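You operate a simulated robot arm through the tools that you are given. There is no shell and no other tool. Be economical: measure what you need, move in short steps, check, and stop when the job is done.

The job below is to be done with a simulated two-armed robot. You get a single attempt, and the scene is never put back.

Task
Dry both damp leather shoes at the setting that the boot dryer names for leather.
Fine: warm air cracks leather; leave each on its grille till dry; dial off, then both on the oak bench.

Only the result counts: the job must be done as asked and must still hold three seconds after the hand-in. Knocking over, shifting, dropping, spilling or breaking anything else fails it.

Robot
Two 7-joint arms with fingered hands on one trunk, on a base that drives. Base frame: it is fixed to the floor where the robot stands at the start and does not move with it; the origin is under the middle of the robot, x ahead of it, y to its left, z up; the surface under the hand at the start is at about z = 825. Lengths are in mm, angles in rad, forces in N, time in s.
The left shoulder is at the start at [30, 119, 1069], the right one opposite. With the tool pointing down near the work surface each hand reaches from about 340 to 760 mm from the robot's upright axis, wherever it stands, measured 20 degrees to its own side. Places, roughly: boot dryer [500, 100, 800]; dial of the boot dryer [600, 0, 800]; oak bench [300, 400, 800]. Payload 3.8 kg a hand.
Tool frame (each hand has its own): the origin (TCP) lies between the finger pads and is the grasp point; the fingertips stand 25 mm ahead of it; z points along the fingers, y is the line along which they close. The gripper opens to 88 mm. The gripper's body begins 29 mm behind the TCP. The gripper is a hand of 4 fingers: y runs from the thumb to the fingers, the wrist lies at [-13, -106, -174] in the tool frame.
Orientation is told as [roll, pitch, yaw] about the base's x, y, z axes, in that order, counted from this pose: with the fingers straight down and the wrist toward the robot, the tool's x, y and z point along [0, 1, 0], [1, 0, 0] and [0, 0, -1] of the base frame.

Tools
- The arms move only by the tool nudge_tool. It takes "left_series", "right_series" or both (then of equal length, played together; a hand with none holds still); each is text: rows parted by semicolons, each of 6 numbers parted by spaces: the shift along the tool's x, y, z in mm, then the turn, a rotation vector about the tool's x, y, z in degrees. In form: dx dy dz wx wy wz; .... A call has 1 to 20 rows; each row is the pose to reach, as a shift and turn from the pose commanded when the call began, along the tool's axes at that moment. Rows are played at 5 a second. More than 50 mm and 0.15 rad between two rows, and nothing of the call is played. A pose out of reach is approached as far as the arm can. The call stops where the force on the tool passes 40 N (or 10 N more than at its start, if that is more) or the arm is blocked; 0.2 s more then pass. In this call time passes only in rows, and 0.2 s behind the last. It gives the time, the measured TCP pose, the force on the tool (base axes), the opening and the grip force at its end, in the units of the frame above (readings bear some noise), with the torque about the TCP (base axes, N m) and any sound that the robot's microphone picked up.
- Cameras (640 x 400 px; columns grow to the right, rows downward): "scene" is now at [44.9, 24.4, 1604.7]; the picture's right is [0.37, -0.93, 0.00], its down [-0.79, -0.32, -0.52] and it looks along [0.49, 0.20, -0.85] (base axes); focal length 288 px, centre (320, 200). "left" rides on the left gripper at [-64, -83, -98] in its tool frame; the picture's right is [-0.62, -0.37, 0.69], its down [0.71, -0.63, 0.30] and it looks along [0.32, 0.68, 0.65] (tool axes); focal length 265 px, centre (320, 200). "right" rides on the right gripper at [64, -83, -98] in its tool frame; the picture's right is [-0.62, 0.37, -0.69], its down [-0.71, -0.63, 0.30] and it looks along [-0.32, 0.68, 0.65] (tool axes); focal length 265 px, centre (320, 200). There is no depth. A picture from a camera that has moved, and an enlarged one, comes with that camera's place and axes in the base frame and with its lens.
- capture(camera): a new picture of that camera. It takes no simulated time.
- move_column(by): slides the trunk up (or, below 0, down) by that many mm; the arms and the scene camera ride with it, the base frame stays. It gives what a move gives, with no picture.
- base_move(legs): drives the robot by 1 to 6 legs, each [ahead, left, turn to the left] in mm, mm and rad, along the robot's own axes; the way and the turn of a leg run together, so that a leg with both is an arc; at most 1500 mm and 3.142 rad a leg. The arms and the cameras ride along, it lands a little off, and it stops where it bumps. It gives what a move gives.
- move_fingers(index, middle, ring, thumb_bend, thumb_turn, hand): sets how far each is bent, from 0 (flat) to 1 (curled in); at 0.3 the hand is open as for a grip, at 0.7 the pads meet at the TCP. One left out holds its place. A second passes; each finger stops where it meets its share of the squeeze, and holds until it gets a number again. It is the only way to open and close the hand. It gives what a move gives, with no picture; readings hold the bend of each and the force on the fingers (four entries, about 0 where the hand has none), thumb and palm. thumb_turn goes from beside the hand (0) to across from the fingers (1), as for a grip.
- pan_tilt(pan, tilt): turns the head with the scene camera to pan (to the left, within 2.094 rad either way) and tilt (down, from -0.506 to 1.204), counted from straight ahead of the robot. It gives what a move gives.
- close_up(camera, box): a new picture of the part [left, top, right, bottom] of that camera's present view, enlarged. It takes no simulated time.
- hand_in(): hands the job in; it is judged then, once.

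Work in short steps. Places have to be worked out from the pictures, the camera data and where the tool is seen: move nearer, look again, correct. Check each grasp and each placing, and mend what went wrong. You have 120 turns and 92 pictures in all, those below and enlarged ones among them. Open the grippers and draw the arms clear of the work before you hand the job in, unless the task says otherwise; then end with one line.

The tools are called after "Request:" as a command line: name --argument value ..., lists and objects as JSON in quotes. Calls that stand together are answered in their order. nudge_tool: Moves the arms, as the interface text tells. Its arguments: {"type":"object","properties":{"left_series":{"type":"string"},"right_series":{"type":"string"}},"required":[]} The other tools are called the same way: move_column (by) slides the trunk up or down; move_fingers (index, middle, ring, thumb_bend, thumb_turn, hand) moves the fingers one by one; base_move (legs) drives the base; pan_tilt (pan, tilt) turns the head that bears the scene camera; capture (camera) takes a picture; close_up (camera, box) takes an enlarged picture of a part of a camera's view; hand_in () hands the job in.

At the start:

```text
clock: 0.0
left_ee_pos: [335.7, 362.9, 1143.8]
left_orientation: [0.002, 0.002, -0.001]
left_force: [0.2, -0.8, 0.0]
left_torque: [0.0, 0.01, 0.02]
left_opening: 87.7
left_finger_force: 0.1
left_shape: jaw
left_bend: [0.3, 0.3, 0.3, 0.3, 0.98]
left_finger forces: [0.0, 0.0, 0.0, 0.0, 0.1, 0.0]
right_ee_pos: [488.4, -20.9, 1200.4]
right_orientation: [-0.002, 0.0, 0.0]
right_force: [-0.8, 1.5, 1.1]
right_torque: [0.01, 0.02, -0.02]
right_opening: 87.5
right_finger_force: 0.2
right_shape: jaw
right_bend: [0.3, 0.3, 0.3, 0.3, 0.98]
right_finger forces: [0.0, 0.1, 0.0, 0.0, 0.1, 0.1]
trunk travel left (down, up): [-225.0, 365.0]
robot x, y, heading: [3.1, -1.8, -0.005]
head pan, tilt: [0.382, 1.018]
```

scene: 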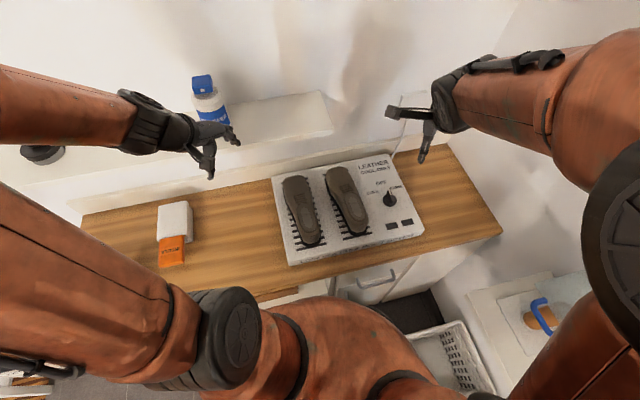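
right: 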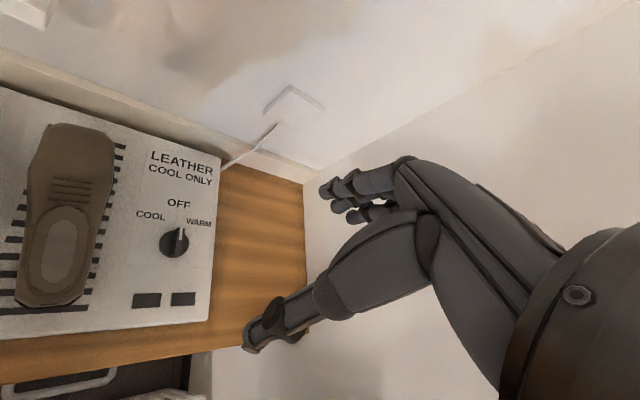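
left: 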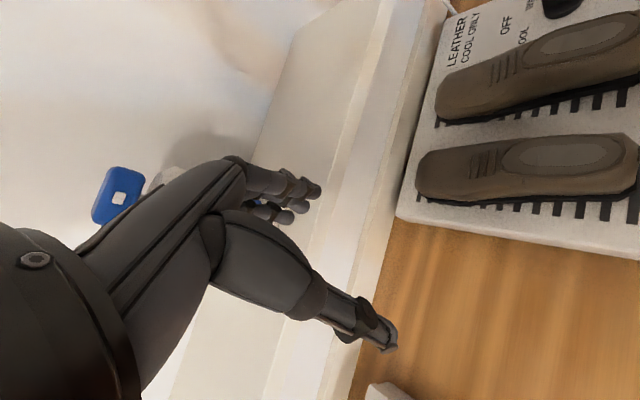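

The shoes already lie on the dryer's grilles. I'll enlarge the dial and look at the left side for the bench.

Request:
close_up --camera "right" --box '[100, 130, 240, 320]'

Request:
close_up --camera "scene" --box '[260, 140, 440, 270]'

```text
2.11 times, centred on (170, 225) of right
camera zoom: at [405.3, 43.7, 1298.3], right [0.37, -0.62, 0.69], down [-0.63, -0.71, -0.3], along [0.68, -0.32, -0.65], focal length 559 px, centre (636, 147)
```

zoom: 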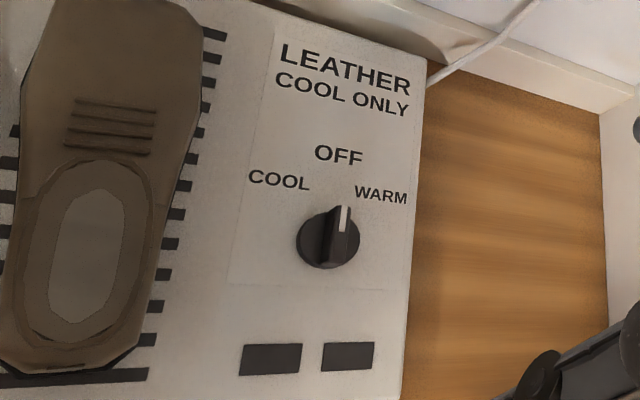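

```text
3.08 times, centred on (350, 205) of scene
camera zoom: at [44.9, 24.4, 1604.7], right [0.37, -0.93, 0.0], down [-0.79, -0.32, -0.52], along [0.49, 0.2, -0.85], focal length 888 px, centre (228, 185)
```

zoom: 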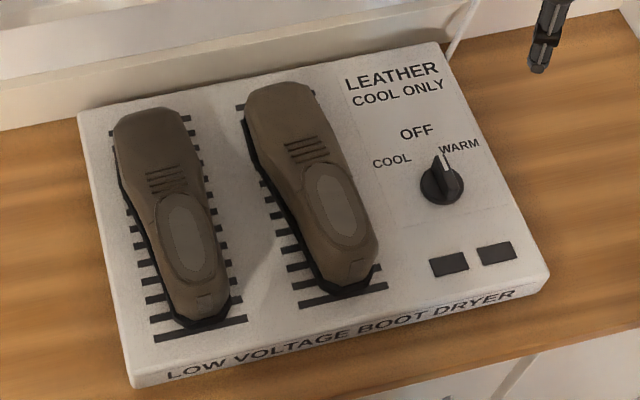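

Dial is at OFF and the lettering says leather is cool only, with the dryer turned about 36° left in the base frame. I judge the knob near [558, 3, 860]; I move the right hand above it and look.

Request:
nudge_tool --right_series "5 14 40 0 0 0; 10 28 80 0 0 0; 15 42 120 0 0 0; 20 56 160 0 0 0; 25 70 195 0 0 0"

Request:
capture --camera "right"

Request:
capture --camera "scene"

```text
clock: 1.2
left_ee_pos: [337.4, 364.1, 1142.5]
left_orientation: [0.001, 0.0, -0.001]
left_force: [0.3, 0.6, -0.4]
left_torque: [-0.02, -0.01, -0.03]
left_opening: 87.5
left_finger_force: 0.0
left_shape: jaw
left_bend: [0.3, 0.3, 0.3, 0.3, 0.98]
left_finger forces: [0.0, 0.0, 0.1, 0.0, 0.0, 0.0]
right_ee_pos: [559.7, 5.0, 1004.5]
right_orientation: [-0.001, 0.0, 0.001]
right_force: [-0.5, -0.2, -0.4]
right_torque: [0.03, -0.02, 0.02]
right_opening: 87.8
right_finger_force: 0.0
right_shape: jaw
right_bend: [0.3, 0.3, 0.3, 0.3, 0.98]
right_finger forces: [0.1, 0.1, 0.0, 0.1, 0.1, 0.1]
trunk travel left (down, up): [-225.0, 365.0]
robot x, y, heading: [1.1, 0.5, 0.0]
head pan, tilt: [0.382, 1.018]
```

```text
86 pictures are left
camera right: at [476.7, 69.6, 1103.5], right [0.37, -0.62, 0.69], down [-0.63, -0.71, -0.3], along [0.68, -0.32, -0.65], focal length 265 px, centre (320, 200)
```

right: 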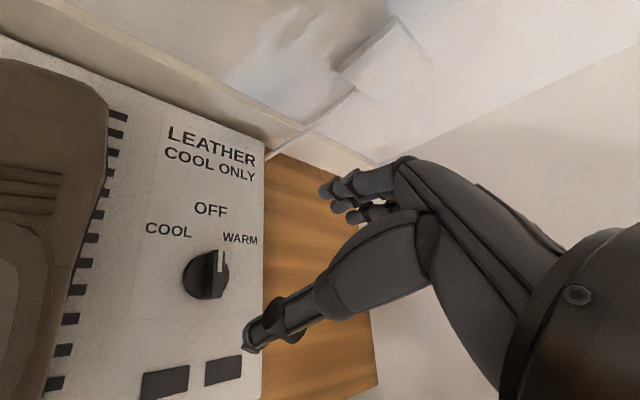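

```text
85 pictures are left
camera scene: at [45.9, 24.6, 1604.6], right [0.37, -0.93, 0.0], down [-0.79, -0.32, -0.52], along [0.49, 0.2, -0.85], focal length 288 px, centre (320, 200)
```

scene: 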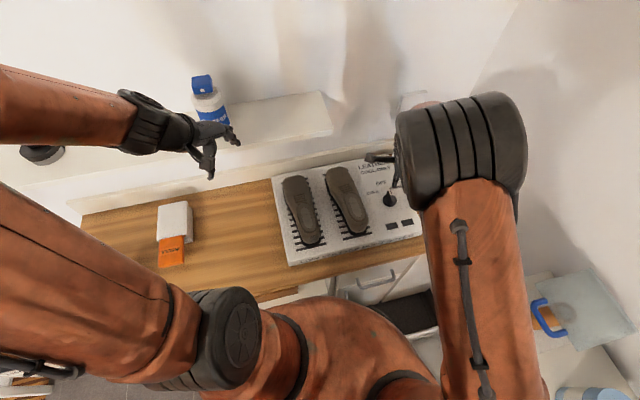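

The dial pointer may not be exactly at OFF; I zoom in.

Request:
close_up --camera "right" --box '[130, 180, 290, 320]'

```text
2.86 times, centred on (210, 250) of right
camera zoom: at [476.7, 69.6, 1103.5], right [0.37, -0.62, 0.69], down [-0.63, -0.71, -0.3], along [0.68, -0.32, -0.65], focal length 758 px, centre (634, 57)
```

zoom: 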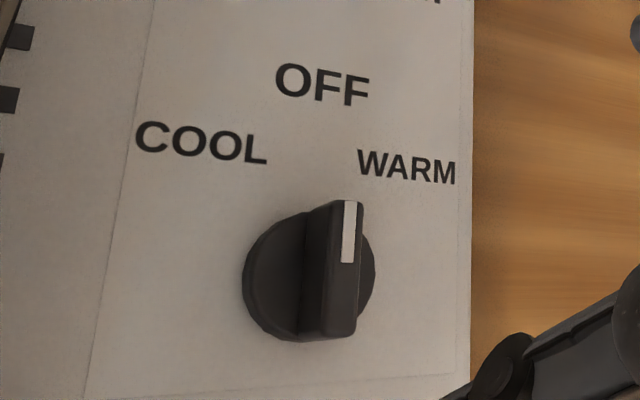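

The dial bar points at OFF (about 36° in base); COOL is about 45° counter-clockwise. Dryer surface is near z = 840, knob centre near [562, 4.5]. I turn the right hand clockwise 30° and lower it to z ≈ 920.

Request:
nudge_tool --right_series "0 1 20 0 0 7.5; 0 2 40 0 0 15; 0 2 60 0 0 22.5; 0 2 84 0 0 30"

Request:
capture --camera "right"

```text
clock: 2.2
left_ee_pos: [337.6, 363.2, 1143.1]
left_orientation: [-0.001, 0.0, 0.0]
left_force: [-0.2, -0.8, 0.2]
left_torque: [-0.01, 0.04, 0.01]
left_opening: 87.8
left_finger_force: 0.0
left_shape: jaw
left_bend: [0.3, 0.3, 0.3, 0.3, 0.98]
left_finger forces: [0.0, 0.0, 0.0, 0.0, 0.0, 0.1]
right_ee_pos: [560.0, 5.5, 922.9]
right_orientation: [0.001, -0.001, -0.524]
right_force: [-0.5, -0.1, -0.6]
right_torque: [-0.01, 0.04, -0.04]
right_opening: 87.6
right_finger_force: 0.1
right_shape: jaw
right_bend: [0.3, 0.3, 0.3, 0.3, 0.98]
right_finger forces: [0.1, 0.0, 0.1, 0.1, 0.0, 0.1]
trunk travel left (down, up): [-225.0, 365.0]
robot x, y, heading: [-1.0, 1.5, -0.003]
head pan, tilt: [0.382, 1.018]
```

```text
83 pictures are left
camera right: at [520.6, 103.0, 1019.9], right [0.01, -0.72, 0.69], down [-0.9, -0.3, -0.31], along [0.43, -0.62, -0.65], focal length 265 px, centre (320, 200)
```

right: 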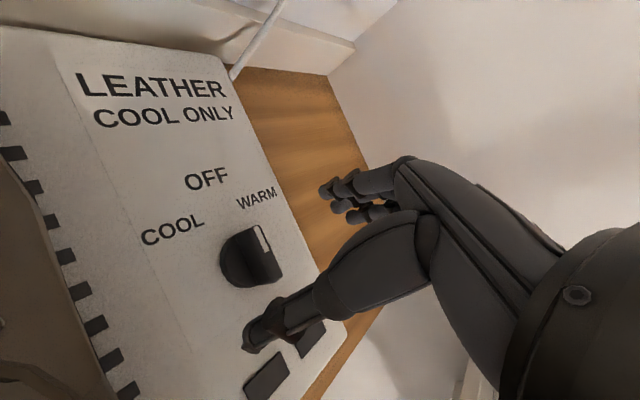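

Knob re-measured near [560, 6], right beneath the TCP. I lower by 40 mm and look.

Request:
nudge_tool --right_series "0 0 14 0 0 0; 0 0 28 0 0 0; 0 0 40 0 0 0"

Request:
capture --camera "right"

```text
clock: 3.0
left_ee_pos: [336.1, 363.6, 1143.3]
left_orientation: [-0.001, -0.001, 0.001]
left_force: [0.3, 0.3, -0.5]
left_torque: [-0.02, 0.0, 0.0]
left_opening: 87.7
left_finger_force: 0.0
left_shape: jaw
left_bend: [0.3, 0.3, 0.3, 0.3, 0.98]
left_finger forces: [0.1, 0.0, 0.1, 0.0, 0.1, 0.0]
right_ee_pos: [560.8, 6.0, 880.8]
right_orientation: [0.0, -0.001, -0.525]
right_force: [0.1, 0.3, -0.2]
right_torque: [-0.02, 0.0, -0.01]
right_opening: 87.3
right_finger_force: 0.0
right_shape: jaw
right_bend: [0.3, 0.3, 0.3, 0.3, 0.98]
right_finger forces: [0.0, 0.1, 0.0, 0.0, 0.0, 0.1]
trunk travel left (down, up): [-225.0, 365.0]
robot x, y, heading: [0.2, 1.6, 0.003]
head pan, tilt: [0.382, 1.018]
```

```text
82 pictures are left
camera right: at [521.0, 102.9, 979.6], right [0.01, -0.72, 0.69], down [-0.9, -0.3, -0.3], along [0.43, -0.62, -0.65], focal length 265 px, centre (320, 200)
```

right: 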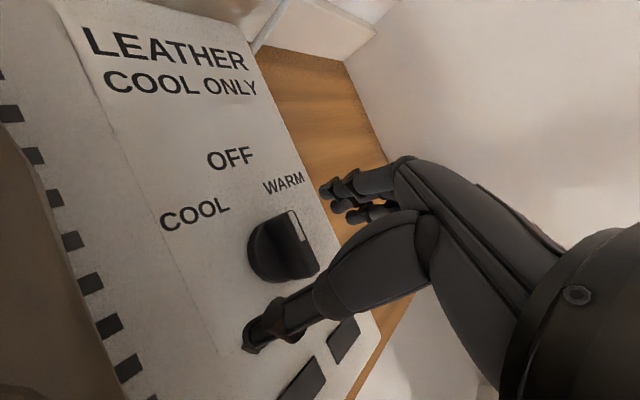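

The bar's top is about z = 865, between thumb and fingers. Down 9 mm more, then close partway.

Request:
nudge_tool --right_series "0 0 5 0 0 0; 0 0 9 0 0 0"

Request:
move_fingers --hand "right" --index 0.55 --middle 0.55 --ring 0.55 --thumb_bend 0.55

Request:
capture --camera "right"

```text
clock: 3.6
left_ee_pos: [336.2, 363.9, 1142.6]
left_orientation: [0.0, -0.001, 0.0]
left_force: [-0.5, -0.6, 0.0]
left_torque: [0.04, 0.04, -0.03]
left_opening: 87.5
left_finger_force: 0.1
left_shape: jaw
left_bend: [0.3, 0.3, 0.3, 0.3, 0.98]
left_finger forces: [0.0, 0.1, 0.1, 0.1, 0.0, 0.1]
right_ee_pos: [560.7, 5.7, 872.8]
right_orientation: [0.001, 0.001, -0.523]
right_force: [0.3, 1.4, 0.3]
right_torque: [0.03, -0.03, 0.0]
right_opening: 87.5
right_finger_force: 0.0
right_shape: jaw
right_bend: [0.3, 0.3, 0.3, 0.3, 0.98]
right_finger forces: [0.0, 0.0, 0.1, 0.0, 0.0, 0.0]
trunk travel left (down, up): [-225.0, 365.0]
robot x, y, heading: [1.3, 0.5, -0.002]
head pan, tilt: [0.382, 1.018]
```

```text
clock: 4.6
left_ee_pos: [336.8, 362.8, 1143.1]
left_orientation: [0.0, 0.0, 0.001]
left_force: [-0.1, -0.9, -0.1]
left_torque: [0.01, 0.01, 0.02]
left_opening: 87.7
left_finger_force: 0.2
left_shape: jaw
left_bend: [0.3, 0.3, 0.3, 0.3, 0.98]
left_finger forces: [0.0, 0.1, 0.0, 0.0, 0.0, 0.0]
right_ee_pos: [561.0, 5.5, 872.8]
right_orientation: [0.002, 0.001, -0.523]
right_force: [1.2, -1.2, 0.4]
right_torque: [0.0, -0.04, -0.04]
right_opening: 32.9
right_finger_force: 0.7
right_shape: fingers
right_bend: [0.53, 0.55, 0.55, 0.55, 0.98]
right_finger forces: [1.0, 0.0, 0.1, 0.1, 0.1, 0.1]
trunk travel left (down, up): [-225.0, 365.0]
robot x, y, heading: [0.8, 0.7, -0.002]
head pan, tilt: [0.382, 1.018]
```

```text
81 pictures are left
camera right: at [520.8, 102.6, 970.8], right [0.01, -0.72, 0.69], down [-0.9, -0.3, -0.3], along [0.43, -0.62, -0.65], focal length 265 px, centre (320, 200)
```

right: 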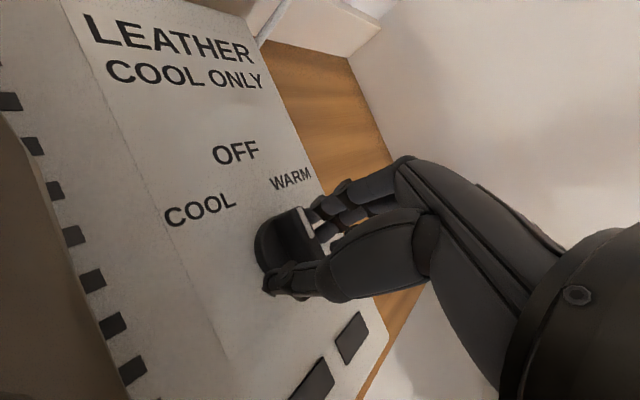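

The index touches the pointer end from the WARM side, pushing toward COOL as wanted. I close further.

Request:
move_fingers --hand "right" --index 0.65 --middle 0.65 --ring 0.65 --thumb_bend 0.65

Request:
close_up --camera "right" --box '[150, 120, 390, 320]'

```text
clock: 5.6
left_ee_pos: [336.7, 363.0, 1143.8]
left_orientation: [-0.001, 0.001, 0.0]
left_force: [0.6, 0.3, -0.1]
left_torque: [0.0, -0.01, 0.03]
left_opening: 87.8
left_finger_force: 0.1
left_shape: jaw
left_bend: [0.3, 0.3, 0.3, 0.3, 0.98]
left_finger forces: [0.0, 0.0, 0.0, 0.0, 0.0, 0.0]
right_ee_pos: [561.0, 4.2, 872.0]
right_orientation: [0.002, 0.001, -0.524]
right_force: [8.0, -5.6, 0.7]
right_torque: [-0.12, -0.18, -0.07]
right_opening: 19.1
right_finger_force: 5.0
right_shape: fingers
right_bend: [0.56, 0.62, 0.65, 0.65, 0.98]
right_finger forces: [6.6, 3.1, 0.0, 0.0, 0.0, 0.0]
trunk travel left (down, up): [-225.0, 365.0]
robot x, y, heading: [0.2, -0.0, 0.001]
head pan, tilt: [0.382, 1.018]
```

```text
2.00 times, centred on (270, 220) of right
camera zoom: at [521.6, 101.8, 970.7], right [0.01, -0.72, 0.69], down [-0.9, -0.3, -0.3], along [0.43, -0.62, -0.65], focal length 531 px, centre (420, 160)
```

zoom: 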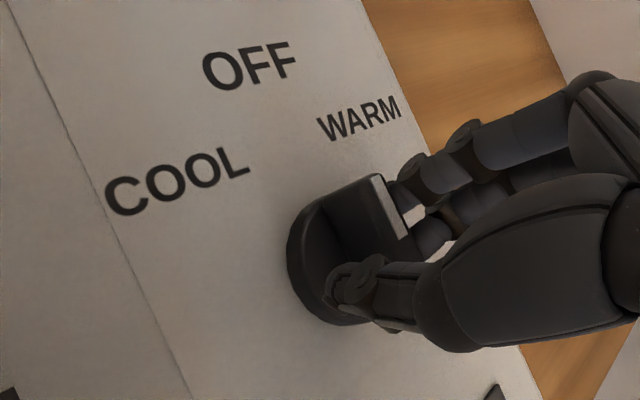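

Index and middle press the bar; thumb isn't in contact yet. I bend the thumb further to pinch.

Request:
move_fingers --hand "right" --thumb_bend 0.85

Request:
close_up --camera "right" --box '[150, 120, 390, 320]'

```text
clock: 6.6
left_ee_pos: [336.7, 363.3, 1143.8]
left_orientation: [-0.002, 0.0, 0.001]
left_force: [0.1, -0.1, -0.4]
left_torque: [-0.04, 0.0, 0.01]
left_opening: 87.7
left_finger_force: 0.1
left_shape: jaw
left_bend: [0.3, 0.3, 0.3, 0.3, 0.98]
left_finger forces: [0.0, 0.0, 0.0, 0.1, 0.1, 0.0]
right_ee_pos: [560.1, 5.1, 872.2]
right_orientation: [0.0, 0.001, -0.522]
right_force: [-0.7, -2.5, 0.4]
right_torque: [-0.1, -0.05, 0.01]
right_opening: 6.9
right_finger_force: 9.5
right_shape: fingers
right_bend: [0.54, 0.61, 0.64, 0.78, 0.97]
right_finger forces: [7.3, 3.4, 0.3, 0.0, 7.6, 0.0]
trunk travel left (down, up): [-225.0, 365.0]
robot x, y, heading: [2.3, -0.6, 0.007]
head pan, tilt: [0.382, 1.018]
```

```text
2.00 times, centred on (270, 220) of right
camera zoom: at [520.4, 102.6, 970.7], right [0.01, -0.72, 0.69], down [-0.9, -0.3, -0.3], along [0.43, -0.62, -0.65], focal length 531 px, centre (420, 160)
```

zoom: 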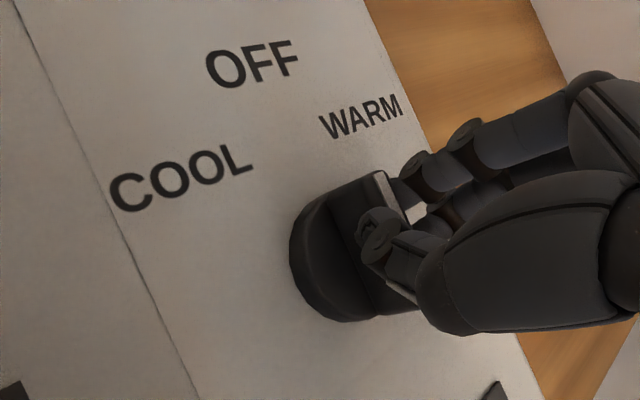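

Pinched on both sides. Now turn counter-clockwise 42°.

Request:
nudge_tool --right_series "0 0 0 0 0 -6; 0 0 0 0 0 -12; 0 0 0 0 0 -18; 0 0 0 0 0 -24; 0 0 0 0 0 -30; 0 0 0 0 0 -36; 0 0 0 0 0 -42"

Request:
capture --camera "right"

```text
clock: 8.2
left_ee_pos: [334.9, 362.1, 1142.7]
left_orientation: [0.002, -0.001, -0.002]
left_force: [0.0, 0.6, 0.0]
left_torque: [-0.02, 0.01, 0.0]
left_opening: 87.8
left_finger_force: 0.0
left_shape: jaw
left_bend: [0.3, 0.3, 0.3, 0.3, 0.98]
left_finger forces: [0.0, 0.0, 0.0, 0.0, 0.1, 0.1]
right_ee_pos: [559.8, 2.2, 871.1]
right_orientation: [-0.001, -0.002, 0.209]
right_force: [-2.6, -14.1, 4.6]
right_torque: [-0.24, -0.01, -0.18]
right_opening: 6.2
right_finger_force: 12.6
right_shape: fingers
right_bend: [0.56, 0.62, 0.65, 0.78, 0.97]
right_finger forces: [8.8, 3.5, 0.1, 0.0, 13.1, 0.0]
trunk travel left (down, up): [-225.0, 365.0]
robot x, y, heading: [-3.5, 2.6, -0.0]
head pan, tilt: [0.382, 1.018]
```

```text
78 pictures are left
camera right: at [465.7, 47.3, 970.3], right [0.49, -0.53, 0.69], down [-0.47, -0.83, -0.3], along [0.74, -0.17, -0.65], focal length 265 px, centre (320, 200)
```

right: 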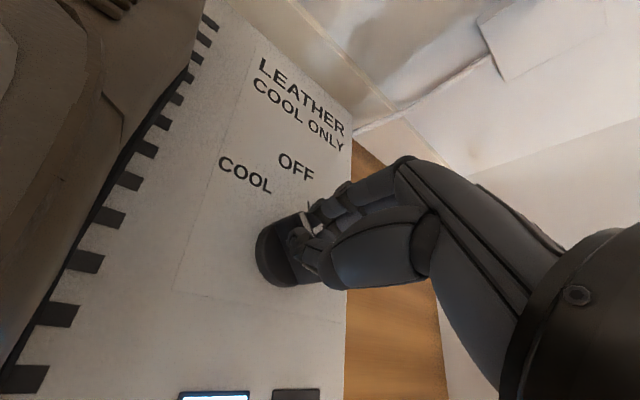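

A display has lit up. I zoom in on it and the dial.

Request:
close_up --camera "right" --box '[170, 140, 350, 300]'

Request:
close_up --camera "scene" --box '[340, 150, 440, 250]'

```text
2.50 times, centred on (260, 220) of right
camera zoom: at [465.7, 47.3, 970.3], right [0.49, -0.53, 0.69], down [-0.47, -0.83, -0.3], along [0.74, -0.17, -0.65], focal length 664 px, centre (470, 150)
```

zoom: 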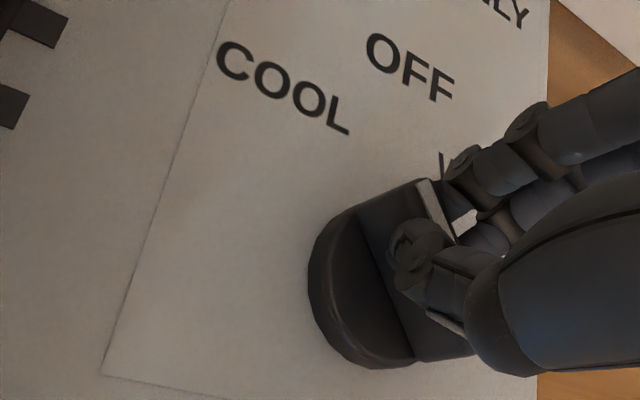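

```text
4.00 times, centred on (390, 200) of scene
camera zoom: at [43.9, 21.6, 1604.8], right [0.37, -0.93, 0.0], down [-0.79, -0.32, -0.53], along [0.49, 0.2, -0.85], focal length 1154 px, centre (40, 200)
```

zoom: 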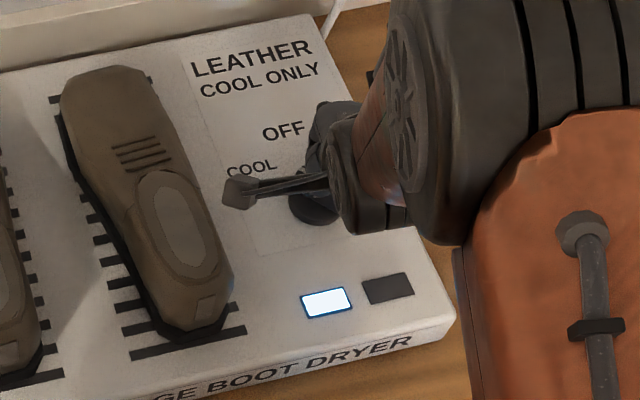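

Pointer lines up with COOL and the left lamp is lit bluish-white. I release the knob and raise the hand to verify.

Request:
move_fingers --hand "right" --index 0.3 --middle 0.3 --ring 0.3 --thumb_bend 0.3

Request:
nudge_tool --right_series "0 0 -25 0 0 0; 0 0 -50 0 0 0; 0 0 -90 0 0 0; 0 0 -130 0 0 0"

Request:
close_up --camera "right" --box '[80, 150, 340, 380]'

```text
clock: 9.2
left_ee_pos: [336.5, 363.8, 1143.8]
left_orientation: [0.0, 0.0, 0.0]
left_force: [-0.3, 0.3, 0.7]
left_torque: [0.03, 0.01, 0.01]
left_opening: 87.8
left_finger_force: 0.0
left_shape: jaw
left_bend: [0.3, 0.3, 0.3, 0.3, 0.98]
left_finger forces: [0.0, 0.1, 0.1, 0.0, 0.0, 0.0]
right_ee_pos: [561.3, 4.1, 871.0]
right_orientation: [0.001, 0.0, 0.211]
right_force: [0.4, 0.3, 0.5]
right_torque: [0.02, 0.0, -0.03]
right_opening: 84.5
right_finger_force: 0.1
right_shape: fingers
right_bend: [0.3, 0.3, 0.3, 0.3, 0.97]
right_finger forces: [0.0, 0.0, 0.1, 0.0, 0.1, 0.1]
trunk travel left (down, up): [-225.0, 365.0]
robot x, y, heading: [1.2, 1.1, 0.002]
head pan, tilt: [0.382, 1.018]
```

```text
clock: 10.2
left_ee_pos: [337.4, 362.4, 1142.4]
left_orientation: [-0.001, 0.001, -0.003]
left_force: [0.3, 0.6, 0.9]
left_torque: [0.01, -0.03, 0.0]
left_opening: 87.5
left_finger_force: 0.0
left_shape: jaw
left_bend: [0.3, 0.3, 0.3, 0.3, 0.98]
left_finger forces: [0.0, 0.0, 0.0, 0.0, 0.0, 0.0]
right_ee_pos: [561.1, 4.2, 999.4]
right_orientation: [0.0, 0.001, 0.21]
right_force: [0.0, 0.4, -0.2]
right_torque: [-0.01, -0.01, 0.0]
right_opening: 84.5
right_finger_force: 0.1
right_shape: fingers
right_bend: [0.3, 0.3, 0.3, 0.3, 0.97]
right_finger forces: [0.0, 0.1, 0.0, 0.0, 0.0, 0.0]
trunk travel left (down, up): [-225.0, 365.0]
robot x, y, heading: [3.9, 0.4, 0.003]
head pan, tilt: [0.382, 1.018]
```

```text
1.74 times, centred on (210, 265) of right
camera zoom: at [465.6, 49.4, 1099.2], right [0.49, -0.53, 0.69], down [-0.47, -0.83, -0.3], along [0.74, -0.17, -0.65], focal length 462 px, centre (511, 87)
```

zoom: 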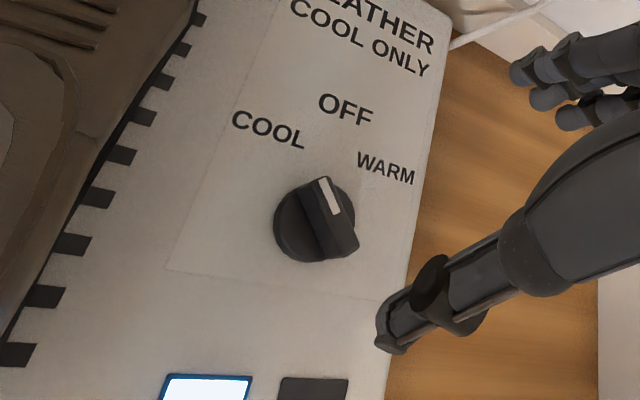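

Pointer is at COOL and the left (cool) lamp stays lit. I draw the right hand aside and pre-position the left hand high above the left shoe, letting drying time pass.

Request:
nudge_tool --left_series "-18 8 12 0 0 7; -36 16 24 0 0 14; -54 24 36 0 0 21; -72 32 48 0 0 28; -90 40 60 0 0 35; -108 48 72 0 0 42; -126 56 84 0 0 48; -145 64 93 0 0 54; -145 64 93 0 0 54; -145 64 93 0 0 54; -145 64 93 0 0 54; -145 64 93 0 0 54; -145 64 93 0 0 54; -145 64 93 0 0 54; -145 64 93 0 0 54" --right_series "-20 -5 -20 0 0 0; -40 -10 -40 0 0 0; -60 -15 -60 0 0 0; -80 -20 -80 0 0 0; -100 -25 -100 0 0 0; -120 -30 -120 0 0 0; -140 -35 -120 0 0 0; -150 -40 -120 0 0 0; -150 -40 -120 0 0 0; -150 -40 -120 0 0 0; -150 -40 -120 0 0 0; -150 -40 -120 0 0 0; -150 -40 -120 0 0 0; -150 -40 -120 0 0 0; -150 -40 -120 0 0 0"

Request:
capture --camera "scene"

Request:
capture --camera "left"

```text
clock: 13.4
left_ee_pos: [400.3, 219.4, 1050.3]
left_orientation: [-0.001, 0.001, -0.944]
left_force: [0.2, 0.0, -0.2]
left_torque: [0.02, -0.01, 0.0]
left_opening: 87.8
left_finger_force: 0.0
left_shape: jaw
left_bend: [0.3, 0.3, 0.3, 0.3, 0.98]
left_finger forces: [0.1, 0.1, 0.0, 0.1, 0.0, 0.0]
right_ee_pos: [553.1, -151.5, 1121.9]
right_orientation: [-0.001, 0.001, 0.209]
right_force: [0.8, 0.5, 0.5]
right_torque: [-0.02, -0.05, -0.02]
right_opening: 84.2
right_finger_force: 0.0
right_shape: fingers
right_bend: [0.3, 0.3, 0.3, 0.3, 0.97]
right_finger forces: [0.1, 0.0, 0.0, 0.0, 0.1, 0.0]
trunk travel left (down, up): [-225.0, 365.0]
robot x, y, heading: [-0.2, -0.1, -0.005]
head pan, tilt: [0.382, 1.018]
```

```text
74 pictures are left
camera scene: at [45.0, 24.3, 1604.7], right [0.37, -0.93, 0.0], down [-0.79, -0.32, -0.52], along [0.49, 0.2, -0.85], focal length 288 px, centre (320, 200)
```

scene: 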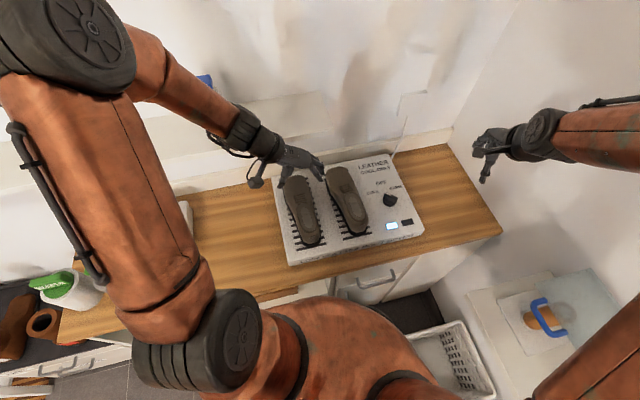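

```text
73 pictures are left
camera left: at [298.6, 249.2, 1147.5], right [-0.72, -0.07, -0.69], down [0.21, 0.93, -0.3], along [0.66, -0.36, -0.65], focal length 265 px, centre (320, 200)
```

left: 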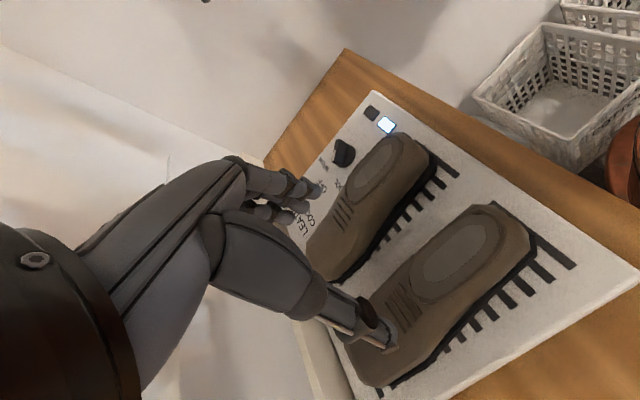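

The lamp still shows blue, shoes still dark. I hold still to let time pass, then look again.

Request:
nudge_tool --right_series "0 0 0 0 0 0; 0 0 0 0 0 0; 0 0 0 0 0 0; 0 0 0 0 0 0; 0 0 0 0 0 0; 0 0 0 0 0 0; 0 0 0 0 0 0; 0 0 0 0 0 0; 0 0 0 0 0 0; 0 0 0 0 0 0; 0 0 0 0 0 0; 0 0 0 0 0 0; 0 0 0 0 0 0; 0 0 0 0 0 0; 0 0 0 0 0 0; 0 0 0 0 0 0; 0 0 0 0 0 0; 0 0 0 0 0 0; 0 0 0 0 0 0; 0 0 0 0 0 0"

Request:
nudge_tool --right_series "0 0 0 0 0 0; 0 0 0 0 0 0; 0 0 0 0 0 0; 0 0 0 0 0 0; 0 0 0 0 0 0; 0 0 0 0 0 0; 0 0 0 0 0 0; 0 0 0 0 0 0; 0 0 0 0 0 0; 0 0 0 0 0 0; 0 0 0 0 0 0; 0 0 0 0 0 0; 0 0 0 0 0 0; 0 0 0 0 0 0; 0 0 0 0 0 0; 0 0 0 0 0 0; 0 0 0 0 0 0; 0 0 0 0 0 0; 0 0 0 0 0 0; 0 0 0 0 0 0"

Request:
close_up --camera "scene" --box '[260, 140, 440, 270]'

```text
clock: 17.6
left_ee_pos: [400.6, 220.0, 1049.6]
left_orientation: [0.0, 0.0, -0.943]
left_force: [0.2, -0.2, 0.1]
left_torque: [0.02, -0.01, -0.01]
left_opening: 87.5
left_finger_force: 0.1
left_shape: jaw
left_bend: [0.3, 0.3, 0.3, 0.3, 0.98]
left_finger forces: [0.1, 0.0, 0.0, 0.0, 0.1, 0.1]
right_ee_pos: [553.7, -151.4, 1121.7]
right_orientation: [-0.001, 0.0, 0.209]
right_force: [0.3, 0.0, 0.4]
right_torque: [0.0, -0.02, 0.01]
right_opening: 84.4
right_finger_force: 0.1
right_shape: fingers
right_bend: [0.3, 0.3, 0.3, 0.3, 0.97]
right_finger forces: [0.1, 0.0, 0.1, 0.0, 0.0, 0.0]
trunk travel left (down, up): [-225.0, 365.0]
robot x, y, heading: [-2.0, 1.1, 0.003]
head pan, tilt: [0.382, 1.018]
```

```text
clock: 21.8
left_ee_pos: [400.8, 218.5, 1051.0]
left_orientation: [0.001, 0.001, -0.94]
left_force: [-0.7, 0.4, 0.5]
left_torque: [0.03, 0.05, -0.02]
left_opening: 87.8
left_finger_force: 0.0
left_shape: jaw
left_bend: [0.3, 0.3, 0.3, 0.3, 0.98]
left_finger forces: [0.0, 0.0, 0.0, 0.1, 0.1, 0.0]
right_ee_pos: [552.7, -150.5, 1121.1]
right_orientation: [0.0, 0.0, 0.211]
right_force: [-0.6, 0.5, -0.7]
right_torque: [-0.04, 0.02, -0.03]
right_opening: 84.5
right_finger_force: 0.1
right_shape: fingers
right_bend: [0.3, 0.3, 0.3, 0.3, 0.97]
right_finger forces: [0.0, 0.1, 0.0, 0.0, 0.0, 0.0]
trunk travel left (down, up): [-225.0, 365.0]
robot x, y, heading: [-2.4, 1.9, 0.002]
head pan, tilt: [0.382, 1.018]
```

```text
3.08 times, centred on (350, 205) of scene
camera zoom: at [45.0, 24.3, 1604.7], right [0.37, -0.93, 0.0], down [-0.79, -0.32, -0.52], along [0.49, 0.2, -0.85], focal length 888 px, centre (228, 185)
```

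zoom: 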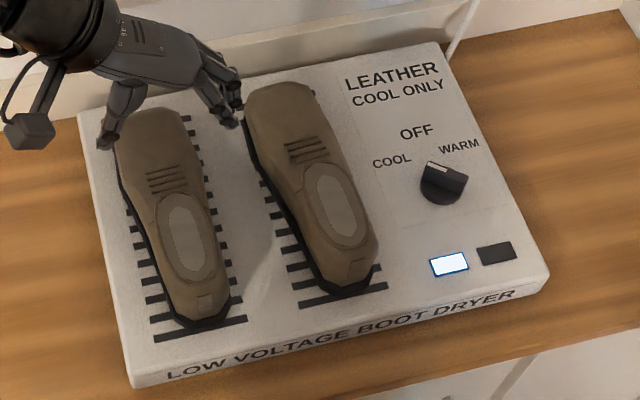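

The leather is lightening slowly, so drying is under way. I keep waiting.

Request:
nudge_tool --right_series "0 0 0 0 0 0; 0 0 0 0 0 0; 0 0 0 0 0 0; 0 0 0 0 0 0; 0 0 0 0 0 0; 0 0 0 0 0 0; 0 0 0 0 0 0; 0 0 0 0 0 0; 0 0 0 0 0 0; 0 0 0 0 0 0; 0 0 0 0 0 0; 0 0 0 0 0 0; 0 0 0 0 0 0; 0 0 0 0 0 0; 0 0 0 0 0 0; 0 0 0 0 0 0; 0 0 0 0 0 0; 0 0 0 0 0 0; 0 0 0 0 0 0; 0 0 0 0 0 0"

Request:
nudge_tool --right_series "0 0 0 0 0 0; 0 0 0 0 0 0; 0 0 0 0 0 0; 0 0 0 0 0 0; 0 0 0 0 0 0; 0 0 0 0 0 0; 0 0 0 0 0 0; 0 0 0 0 0 0; 0 0 0 0 0 0; 0 0 0 0 0 0; 0 0 0 0 0 0; 0 0 0 0 0 0; 0 0 0 0 0 0; 0 0 0 0 0 0; 0 0 0 0 0 0; 0 0 0 0 0 0; 0 0 0 0 0 0; 0 0 0 0 0 0; 0 0 0 0 0 0; 0 0 0 0 0 0"

Request:
nudge_tool --right_series "0 0 0 0 0 0; 0 0 0 0 0 0; 0 0 0 0 0 0; 0 0 0 0 0 0; 0 0 0 0 0 0; 0 0 0 0 0 0; 0 0 0 0 0 0; 0 0 0 0 0 0; 0 0 0 0 0 0; 0 0 0 0 0 0; 0 0 0 0 0 0; 0 0 0 0 0 0; 0 0 0 0 0 0; 0 0 0 0 0 0; 0 0 0 0 0 0; 0 0 0 0 0 0; 0 0 0 0 0 0; 0 0 0 0 0 0; 0 0 0 0 0 0; 0 0 0 0 0 0"

Request:
close_up --camera "scene" --box '[260, 140, 440, 270]'

```text
clock: 26.0
left_ee_pos: [400.7, 218.7, 1050.7]
left_orientation: [-0.001, 0.0, -0.943]
left_force: [0.3, -0.9, 1.0]
left_torque: [0.03, 0.0, 0.02]
left_opening: 87.5
left_finger_force: 0.1
left_shape: jaw
left_bend: [0.3, 0.3, 0.3, 0.3, 0.98]
left_finger forces: [0.1, 0.1, 0.0, 0.0, 0.0, 0.0]
right_ee_pos: [552.4, -151.1, 1121.5]
right_orientation: [0.0, -0.001, 0.209]
right_force: [0.1, 0.2, 0.3]
right_torque: [-0.02, -0.01, 0.0]
right_opening: 84.5
right_finger_force: 0.1
right_shape: fingers
right_bend: [0.3, 0.3, 0.3, 0.3, 0.97]
right_finger forces: [0.0, 0.0, 0.0, 0.1, 0.0, 0.0]
trunk travel left (down, up): [-225.0, 365.0]
robot x, y, heading: [1.3, -2.1, 0.005]
head pan, tilt: [0.382, 1.018]
```

```text
clock: 30.2
left_ee_pos: [400.3, 217.9, 1051.0]
left_orientation: [0.0, 0.0, -0.942]
left_force: [0.6, -0.2, -0.5]
left_torque: [0.02, 0.0, -0.05]
left_opening: 87.6
left_finger_force: 0.1
left_shape: jaw
left_bend: [0.3, 0.3, 0.3, 0.3, 0.98]
left_finger forces: [0.0, 0.0, 0.0, 0.0, 0.0, 0.0]
right_ee_pos: [552.6, -152.0, 1122.1]
right_orientation: [0.001, 0.0, 0.209]
right_force: [0.2, 0.9, 0.5]
right_torque: [0.02, -0.02, 0.0]
right_opening: 84.4
right_finger_force: 0.0
right_shape: fingers
right_bend: [0.3, 0.3, 0.3, 0.3, 0.97]
right_finger forces: [0.1, 0.1, 0.0, 0.0, 0.0, 0.0]
trunk travel left (down, up): [-225.0, 365.0]
robot x, y, heading: [3.2, 3.0, -0.004]
head pan, tilt: [0.382, 1.018]
```

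```text
clock: 34.4
left_ee_pos: [401.5, 219.3, 1050.5]
left_orientation: [0.001, 0.0, -0.942]
left_force: [1.2, -0.8, 0.3]
left_torque: [0.03, 0.01, 0.02]
left_opening: 87.6
left_finger_force: 0.0
left_shape: jaw
left_bend: [0.3, 0.3, 0.3, 0.3, 0.98]
left_finger forces: [0.0, 0.0, 0.1, 0.1, 0.1, 0.0]
right_ee_pos: [553.0, -151.6, 1120.4]
right_orientation: [0.0, -0.001, 0.211]
right_force: [0.1, 1.2, 0.4]
right_torque: [0.01, 0.01, -0.01]
right_opening: 84.3
right_finger_force: 0.0
right_shape: fingers
right_bend: [0.3, 0.3, 0.3, 0.3, 0.97]
right_finger forces: [0.0, 0.0, 0.1, 0.0, 0.0, 0.0]
trunk travel left (down, up): [-225.0, 365.0]
robot x, y, heading: [-1.9, -2.9, 0.001]
head pan, tilt: [0.382, 1.018]
```

```text
3.08 times, centred on (350, 205) of scene
camera zoom: at [45.0, 24.3, 1604.7], right [0.37, -0.93, 0.0], down [-0.79, -0.32, -0.52], along [0.49, 0.2, -0.85], focal length 888 px, centre (228, 185)
```

zoom: 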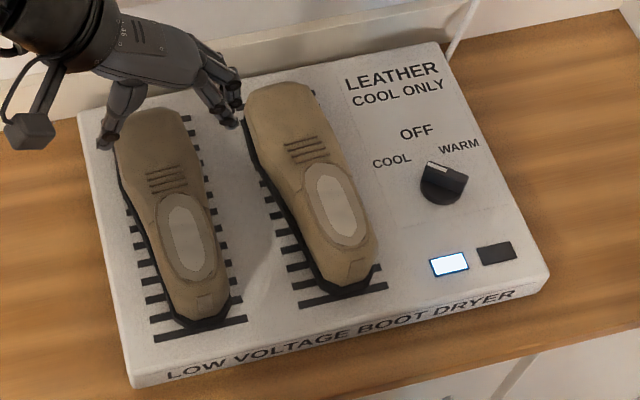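

Both lighten, the right one a little ahead. Waiting on.

Request:
nudge_tool --right_series "0 0 0 0 0 0; 0 0 0 0 0 0; 0 0 0 0 0 0; 0 0 0 0 0 0; 0 0 0 0 0 0; 0 0 0 0 0 0; 0 0 0 0 0 0; 0 0 0 0 0 0; 0 0 0 0 0 0; 0 0 0 0 0 0; 0 0 0 0 0 0; 0 0 0 0 0 0; 0 0 0 0 0 0; 0 0 0 0 0 0; 0 0 0 0 0 0; 0 0 0 0 0 0; 0 0 0 0 0 0; 0 0 0 0 0 0; 0 0 0 0 0 0; 0 0 0 0 0 0"

Request:
nudge_tool --right_series "0 0 0 0 0 0; 0 0 0 0 0 0; 0 0 0 0 0 0; 0 0 0 0 0 0; 0 0 0 0 0 0; 0 0 0 0 0 0; 0 0 0 0 0 0; 0 0 0 0 0 0; 0 0 0 0 0 0; 0 0 0 0 0 0; 0 0 0 0 0 0; 0 0 0 0 0 0; 0 0 0 0 0 0; 0 0 0 0 0 0; 0 0 0 0 0 0; 0 0 0 0 0 0; 0 0 0 0 0 0; 0 0 0 0 0 0; 0 0 0 0 0 0; 0 0 0 0 0 0"

Request:
nudge_tool --right_series "0 0 0 0 0 0; 0 0 0 0 0 0; 0 0 0 0 0 0; 0 0 0 0 0 0; 0 0 0 0 0 0; 0 0 0 0 0 0; 0 0 0 0 0 0; 0 0 0 0 0 0; 0 0 0 0 0 0; 0 0 0 0 0 0; 0 0 0 0 0 0; 0 0 0 0 0 0; 0 0 0 0 0 0; 0 0 0 0 0 0; 0 0 0 0 0 0; 0 0 0 0 0 0; 0 0 0 0 0 0; 0 0 0 0 0 0; 0 0 0 0 0 0; 0 0 0 0 0 0"

Request:
close_up --camera "scene" --box '[260, 140, 440, 270]'

```text
clock: 38.6
left_ee_pos: [401.1, 218.7, 1050.8]
left_orientation: [0.0, 0.0, -0.942]
left_force: [0.2, 0.1, -1.2]
left_torque: [0.0, -0.01, 0.0]
left_opening: 87.3
left_finger_force: 0.1
left_shape: jaw
left_bend: [0.3, 0.3, 0.3, 0.3, 0.98]
left_finger forces: [0.0, 0.1, 0.0, 0.0, 0.1, 0.1]
right_ee_pos: [552.7, -151.7, 1121.6]
right_orientation: [0.001, -0.001, 0.209]
right_force: [0.1, 0.8, 0.5]
right_torque: [0.01, -0.01, -0.04]
right_opening: 84.2
right_finger_force: 0.1
right_shape: fingers
right_bend: [0.3, 0.3, 0.3, 0.3, 0.97]
right_finger forces: [0.1, 0.0, 0.0, 0.0, 0.1, 0.0]
trunk travel left (down, up): [-225.0, 365.0]
robot x, y, heading: [1.0, -0.2, 0.001]
head pan, tilt: [0.382, 1.018]
```

```text
clock: 42.8
left_ee_pos: [400.9, 220.6, 1050.7]
left_orientation: [0.0, 0.0, -0.941]
left_force: [-0.1, 0.7, -0.1]
left_torque: [0.0, 0.02, -0.03]
left_opening: 87.6
left_finger_force: 0.0
left_shape: jaw
left_bend: [0.3, 0.3, 0.3, 0.3, 0.98]
left_finger forces: [0.1, 0.0, 0.1, 0.1, 0.0, 0.0]
right_ee_pos: [552.6, -151.3, 1121.4]
right_orientation: [0.0, 0.0, 0.208]
right_force: [0.3, -0.4, 0.4]
right_torque: [-0.01, -0.03, 0.01]
right_opening: 84.5
right_finger_force: 0.0
right_shape: fingers
right_bend: [0.3, 0.3, 0.3, 0.3, 0.97]
right_finger forces: [0.0, 0.0, 0.0, 0.0, 0.0, 0.1]
trunk travel left (down, up): [-225.0, 365.0]
robot x, y, heading: [-1.4, -0.7, -0.001]
head pan, tilt: [0.382, 1.018]
```

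```text
clock: 47.0
left_ee_pos: [401.1, 220.6, 1049.7]
left_orientation: [0.0, 0.001, -0.942]
left_force: [-0.7, -0.3, 0.2]
left_torque: [0.0, 0.03, 0.02]
left_opening: 87.5
left_finger_force: 0.2
left_shape: jaw
left_bend: [0.3, 0.3, 0.3, 0.3, 0.98]
left_finger forces: [0.1, 0.0, 0.0, 0.0, 0.0, 0.0]
right_ee_pos: [553.6, -151.0, 1121.0]
right_orientation: [0.0, -0.001, 0.21]
right_force: [0.6, 0.2, 1.0]
right_torque: [-0.01, 0.05, -0.01]
right_opening: 84.5
right_finger_force: 0.0
right_shape: fingers
right_bend: [0.3, 0.3, 0.3, 0.3, 0.97]
right_finger forces: [0.0, 0.0, 0.0, 0.0, 0.1, 0.0]
trunk travel left (down, up): [-225.0, 365.0]
robot x, y, heading: [-4.2, -0.1, 0.002]
head pan, tilt: [0.382, 1.018]
```

```text
3.08 times, centred on (350, 205) of scene
camera zoom: at [45.0, 24.3, 1604.7], right [0.37, -0.93, 0.0], down [-0.79, -0.32, -0.52], along [0.49, 0.2, -0.85], focal length 888 px, centre (228, 185)
```

zoom: 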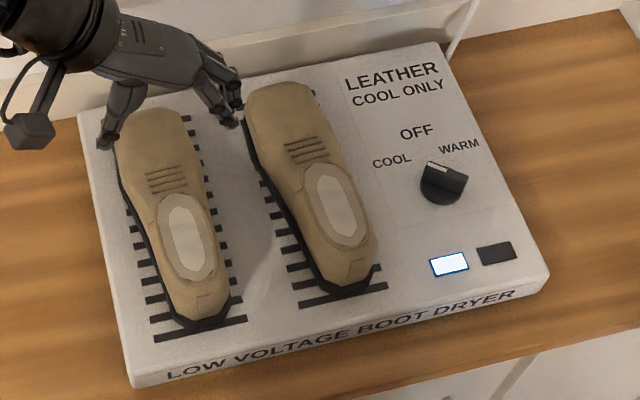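

Still changing a bit. Waiting further, until the colour stops changing.

Request:
nudge_tool --right_series "0 0 0 0 0 0; 0 0 0 0 0 0; 0 0 0 0 0 0; 0 0 0 0 0 0; 0 0 0 0 0 0; 0 0 0 0 0 0; 0 0 0 0 0 0; 0 0 0 0 0 0; 0 0 0 0 0 0; 0 0 0 0 0 0; 0 0 0 0 0 0; 0 0 0 0 0 0; 0 0 0 0 0 0; 0 0 0 0 0 0; 0 0 0 0 0 0; 0 0 0 0 0 0; 0 0 0 0 0 0; 0 0 0 0 0 0; 0 0 0 0 0 0; 0 0 0 0 0 0"

Request:
nudge_tool --right_series "0 0 0 0 0 0; 0 0 0 0 0 0; 0 0 0 0 0 0; 0 0 0 0 0 0; 0 0 0 0 0 0; 0 0 0 0 0 0; 0 0 0 0 0 0; 0 0 0 0 0 0; 0 0 0 0 0 0; 0 0 0 0 0 0; 0 0 0 0 0 0; 0 0 0 0 0 0; 0 0 0 0 0 0; 0 0 0 0 0 0; 0 0 0 0 0 0; 0 0 0 0 0 0; 0 0 0 0 0 0; 0 0 0 0 0 0; 0 0 0 0 0 0; 0 0 0 0 0 0"

Request:
nudge_tool --right_series "0 0 0 0 0 0; 0 0 0 0 0 0; 0 0 0 0 0 0; 0 0 0 0 0 0; 0 0 0 0 0 0; 0 0 0 0 0 0; 0 0 0 0 0 0; 0 0 0 0 0 0; 0 0 0 0 0 0; 0 0 0 0 0 0; 0 0 0 0 0 0; 0 0 0 0 0 0; 0 0 0 0 0 0; 0 0 0 0 0 0; 0 0 0 0 0 0; 0 0 0 0 0 0; 0 0 0 0 0 0; 0 0 0 0 0 0; 0 0 0 0 0 0; 0 0 0 0 0 0"

Request:
close_up --camera "scene" --box '[260, 140, 440, 270]'

```text
clock: 51.2
left_ee_pos: [400.9, 218.8, 1050.8]
left_orientation: [-0.001, -0.002, -0.943]
left_force: [-0.2, 0.0, -0.9]
left_torque: [-0.01, 0.0, -0.01]
left_opening: 87.5
left_finger_force: 0.0
left_shape: jaw
left_bend: [0.3, 0.3, 0.3, 0.3, 0.98]
left_finger forces: [0.1, 0.0, 0.0, 0.0, 0.0, 0.0]
right_ee_pos: [552.9, -152.3, 1121.9]
right_orientation: [0.0, 0.001, 0.209]
right_force: [0.8, -0.4, 1.2]
right_torque: [-0.03, 0.03, 0.05]
right_opening: 84.4
right_finger_force: 0.0
right_shape: fingers
right_bend: [0.3, 0.3, 0.3, 0.3, 0.97]
right_finger forces: [0.0, 0.0, 0.1, 0.1, 0.0, 0.0]
trunk travel left (down, up): [-225.0, 365.0]
robot x, y, heading: [-1.4, 1.6, 0.001]
head pan, tilt: [0.382, 1.018]
```

```text
clock: 55.4
left_ee_pos: [399.5, 219.6, 1049.8]
left_orientation: [0.0, 0.001, -0.94]
left_force: [0.7, -0.3, -0.2]
left_torque: [-0.01, -0.06, 0.01]
left_opening: 87.7
left_finger_force: 0.1
left_shape: jaw
left_bend: [0.3, 0.3, 0.3, 0.3, 0.98]
left_finger forces: [0.0, 0.1, 0.1, 0.0, 0.1, 0.1]
right_ee_pos: [553.5, -152.1, 1121.9]
right_orientation: [0.0, 0.0, 0.21]
right_force: [-0.7, -0.4, 0.0]
right_torque: [0.01, 0.0, 0.02]
right_opening: 84.5
right_finger_force: 0.0
right_shape: fingers
right_bend: [0.3, 0.3, 0.3, 0.3, 0.97]
right_finger forces: [0.1, 0.0, 0.0, 0.1, 0.0, 0.0]
trunk travel left (down, up): [-225.0, 365.0]
robot x, y, heading: [-1.0, 0.5, -0.0]
head pan, tilt: [0.382, 1.018]
```

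```text
clock: 59.6
left_ee_pos: [401.3, 219.5, 1048.3]
left_orientation: [0.0, 0.0, -0.945]
left_force: [-0.4, 0.0, 0.5]
left_torque: [-0.03, -0.01, -0.02]
left_opening: 87.5
left_finger_force: 0.1
left_shape: jaw
left_bend: [0.3, 0.3, 0.3, 0.3, 0.98]
left_finger forces: [0.0, 0.0, 0.1, 0.0, 0.0, 0.1]
right_ee_pos: [551.7, -151.8, 1121.6]
right_orientation: [0.001, -0.001, 0.211]
right_force: [0.2, 0.8, 0.3]
right_torque: [0.0, 0.02, -0.02]
right_opening: 84.3
right_finger_force: 0.0
right_shape: fingers
right_bend: [0.3, 0.3, 0.3, 0.3, 0.97]
right_finger forces: [0.1, 0.1, 0.0, 0.0, 0.1, 0.1]
trunk travel left (down, up): [-225.0, 365.0]
robot x, y, heading: [0.7, -3.9, -0.003]
head pan, tilt: [0.382, 1.018]
```

```text
3.08 times, centred on (350, 205) of scene
camera zoom: at [45.0, 24.3, 1604.7], right [0.37, -0.93, 0.0], down [-0.79, -0.32, -0.52], along [0.49, 0.2, -0.85], focal length 888 px, centre (228, 185)
```

zoom: 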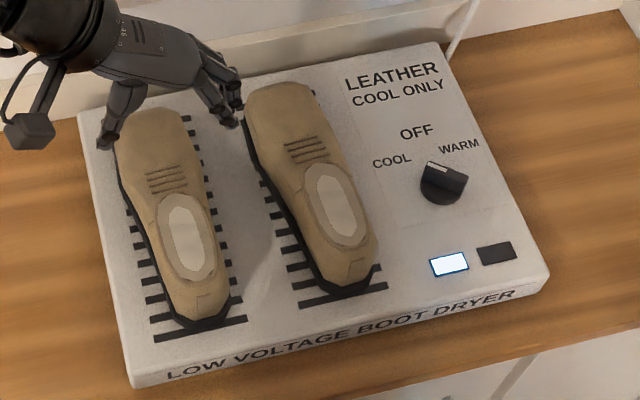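

Colour has nearly stopped changing. I bring the right hand back above the dial slowly (more drying time passes), with yaw about -3° to straddle the bar squarely.

Request:
nudge_tool --right_series "30 8 0 0 0 3; 60 16 20 0 0 6; 90 24 40 0 0 9; 120 32 70 0 0 12; 150 40 100 0 0 15; 150 40 140 0 0 15; 150 40 170 0 0 15; 150 40 190 0 0 15; 150 40 190 0 0 15; 150 40 190 0 0 15; 150 40 190 0 0 15; 150 40 190 0 0 15; 150 40 190 0 0 15; 150 40 190 0 0 15; 150 40 190 0 0 15; 150 40 190 0 0 15; 150 40 190 0 0 15; 150 40 190 0 0 15; 150 40 190 0 0 15; 150 40 190 0 0 15"

Request:
capture --camera "right"

Request:
close_up --camera "scene" --box '[260, 140, 440, 270]'

```text
clock: 63.8
left_ee_pos: [400.3, 219.1, 1049.0]
left_orientation: [0.0, 0.001, -0.942]
left_force: [1.0, 0.9, 0.1]
left_torque: [-0.01, -0.01, -0.01]
left_opening: 87.7
left_finger_force: 0.1
left_shape: jaw
left_bend: [0.3, 0.3, 0.3, 0.3, 0.98]
left_finger forces: [0.1, 0.0, 0.0, 0.0, 0.0, 0.0]
right_ee_pos: [559.0, 3.6, 931.4]
right_orientation: [0.001, -0.001, -0.052]
right_force: [-0.1, -0.3, -0.6]
right_torque: [0.0, -0.03, 0.01]
right_opening: 84.7
right_finger_force: 0.1
right_shape: fingers
right_bend: [0.3, 0.3, 0.3, 0.3, 0.97]
right_finger forces: [0.0, 0.0, 0.0, 0.0, 0.0, 0.0]
trunk travel left (down, up): [-225.0, 365.0]
robot x, y, heading: [-1.2, -1.0, -0.003]
head pan, tilt: [0.382, 1.018]
```

```text
68 pictures are left
camera right: at [479.7, 73.0, 1030.0], right [0.34, -0.64, 0.69], down [-0.67, -0.68, -0.3], along [0.67, -0.36, -0.65], focal length 265 px, centre (320, 200)
```

right: 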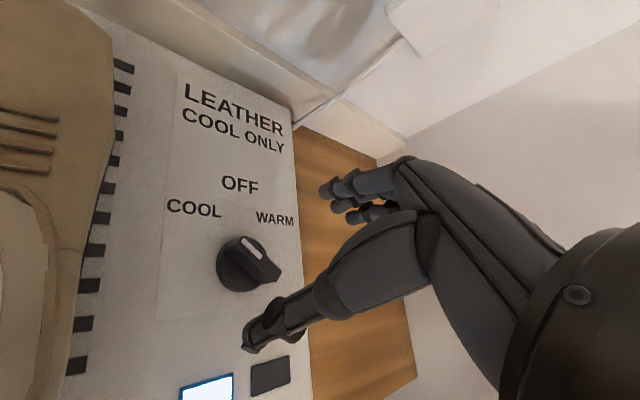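

```text
3.08 times, centred on (350, 205) of scene
camera zoom: at [45.0, 24.4, 1604.7], right [0.37, -0.93, 0.0], down [-0.79, -0.32, -0.52], along [0.49, 0.2, -0.85], focal length 888 px, centre (228, 185)
```

zoom: 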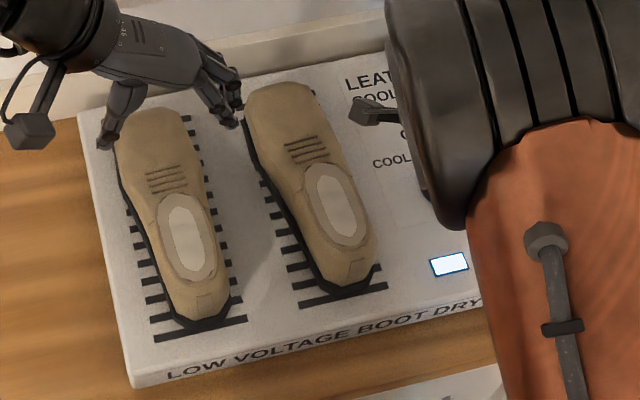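

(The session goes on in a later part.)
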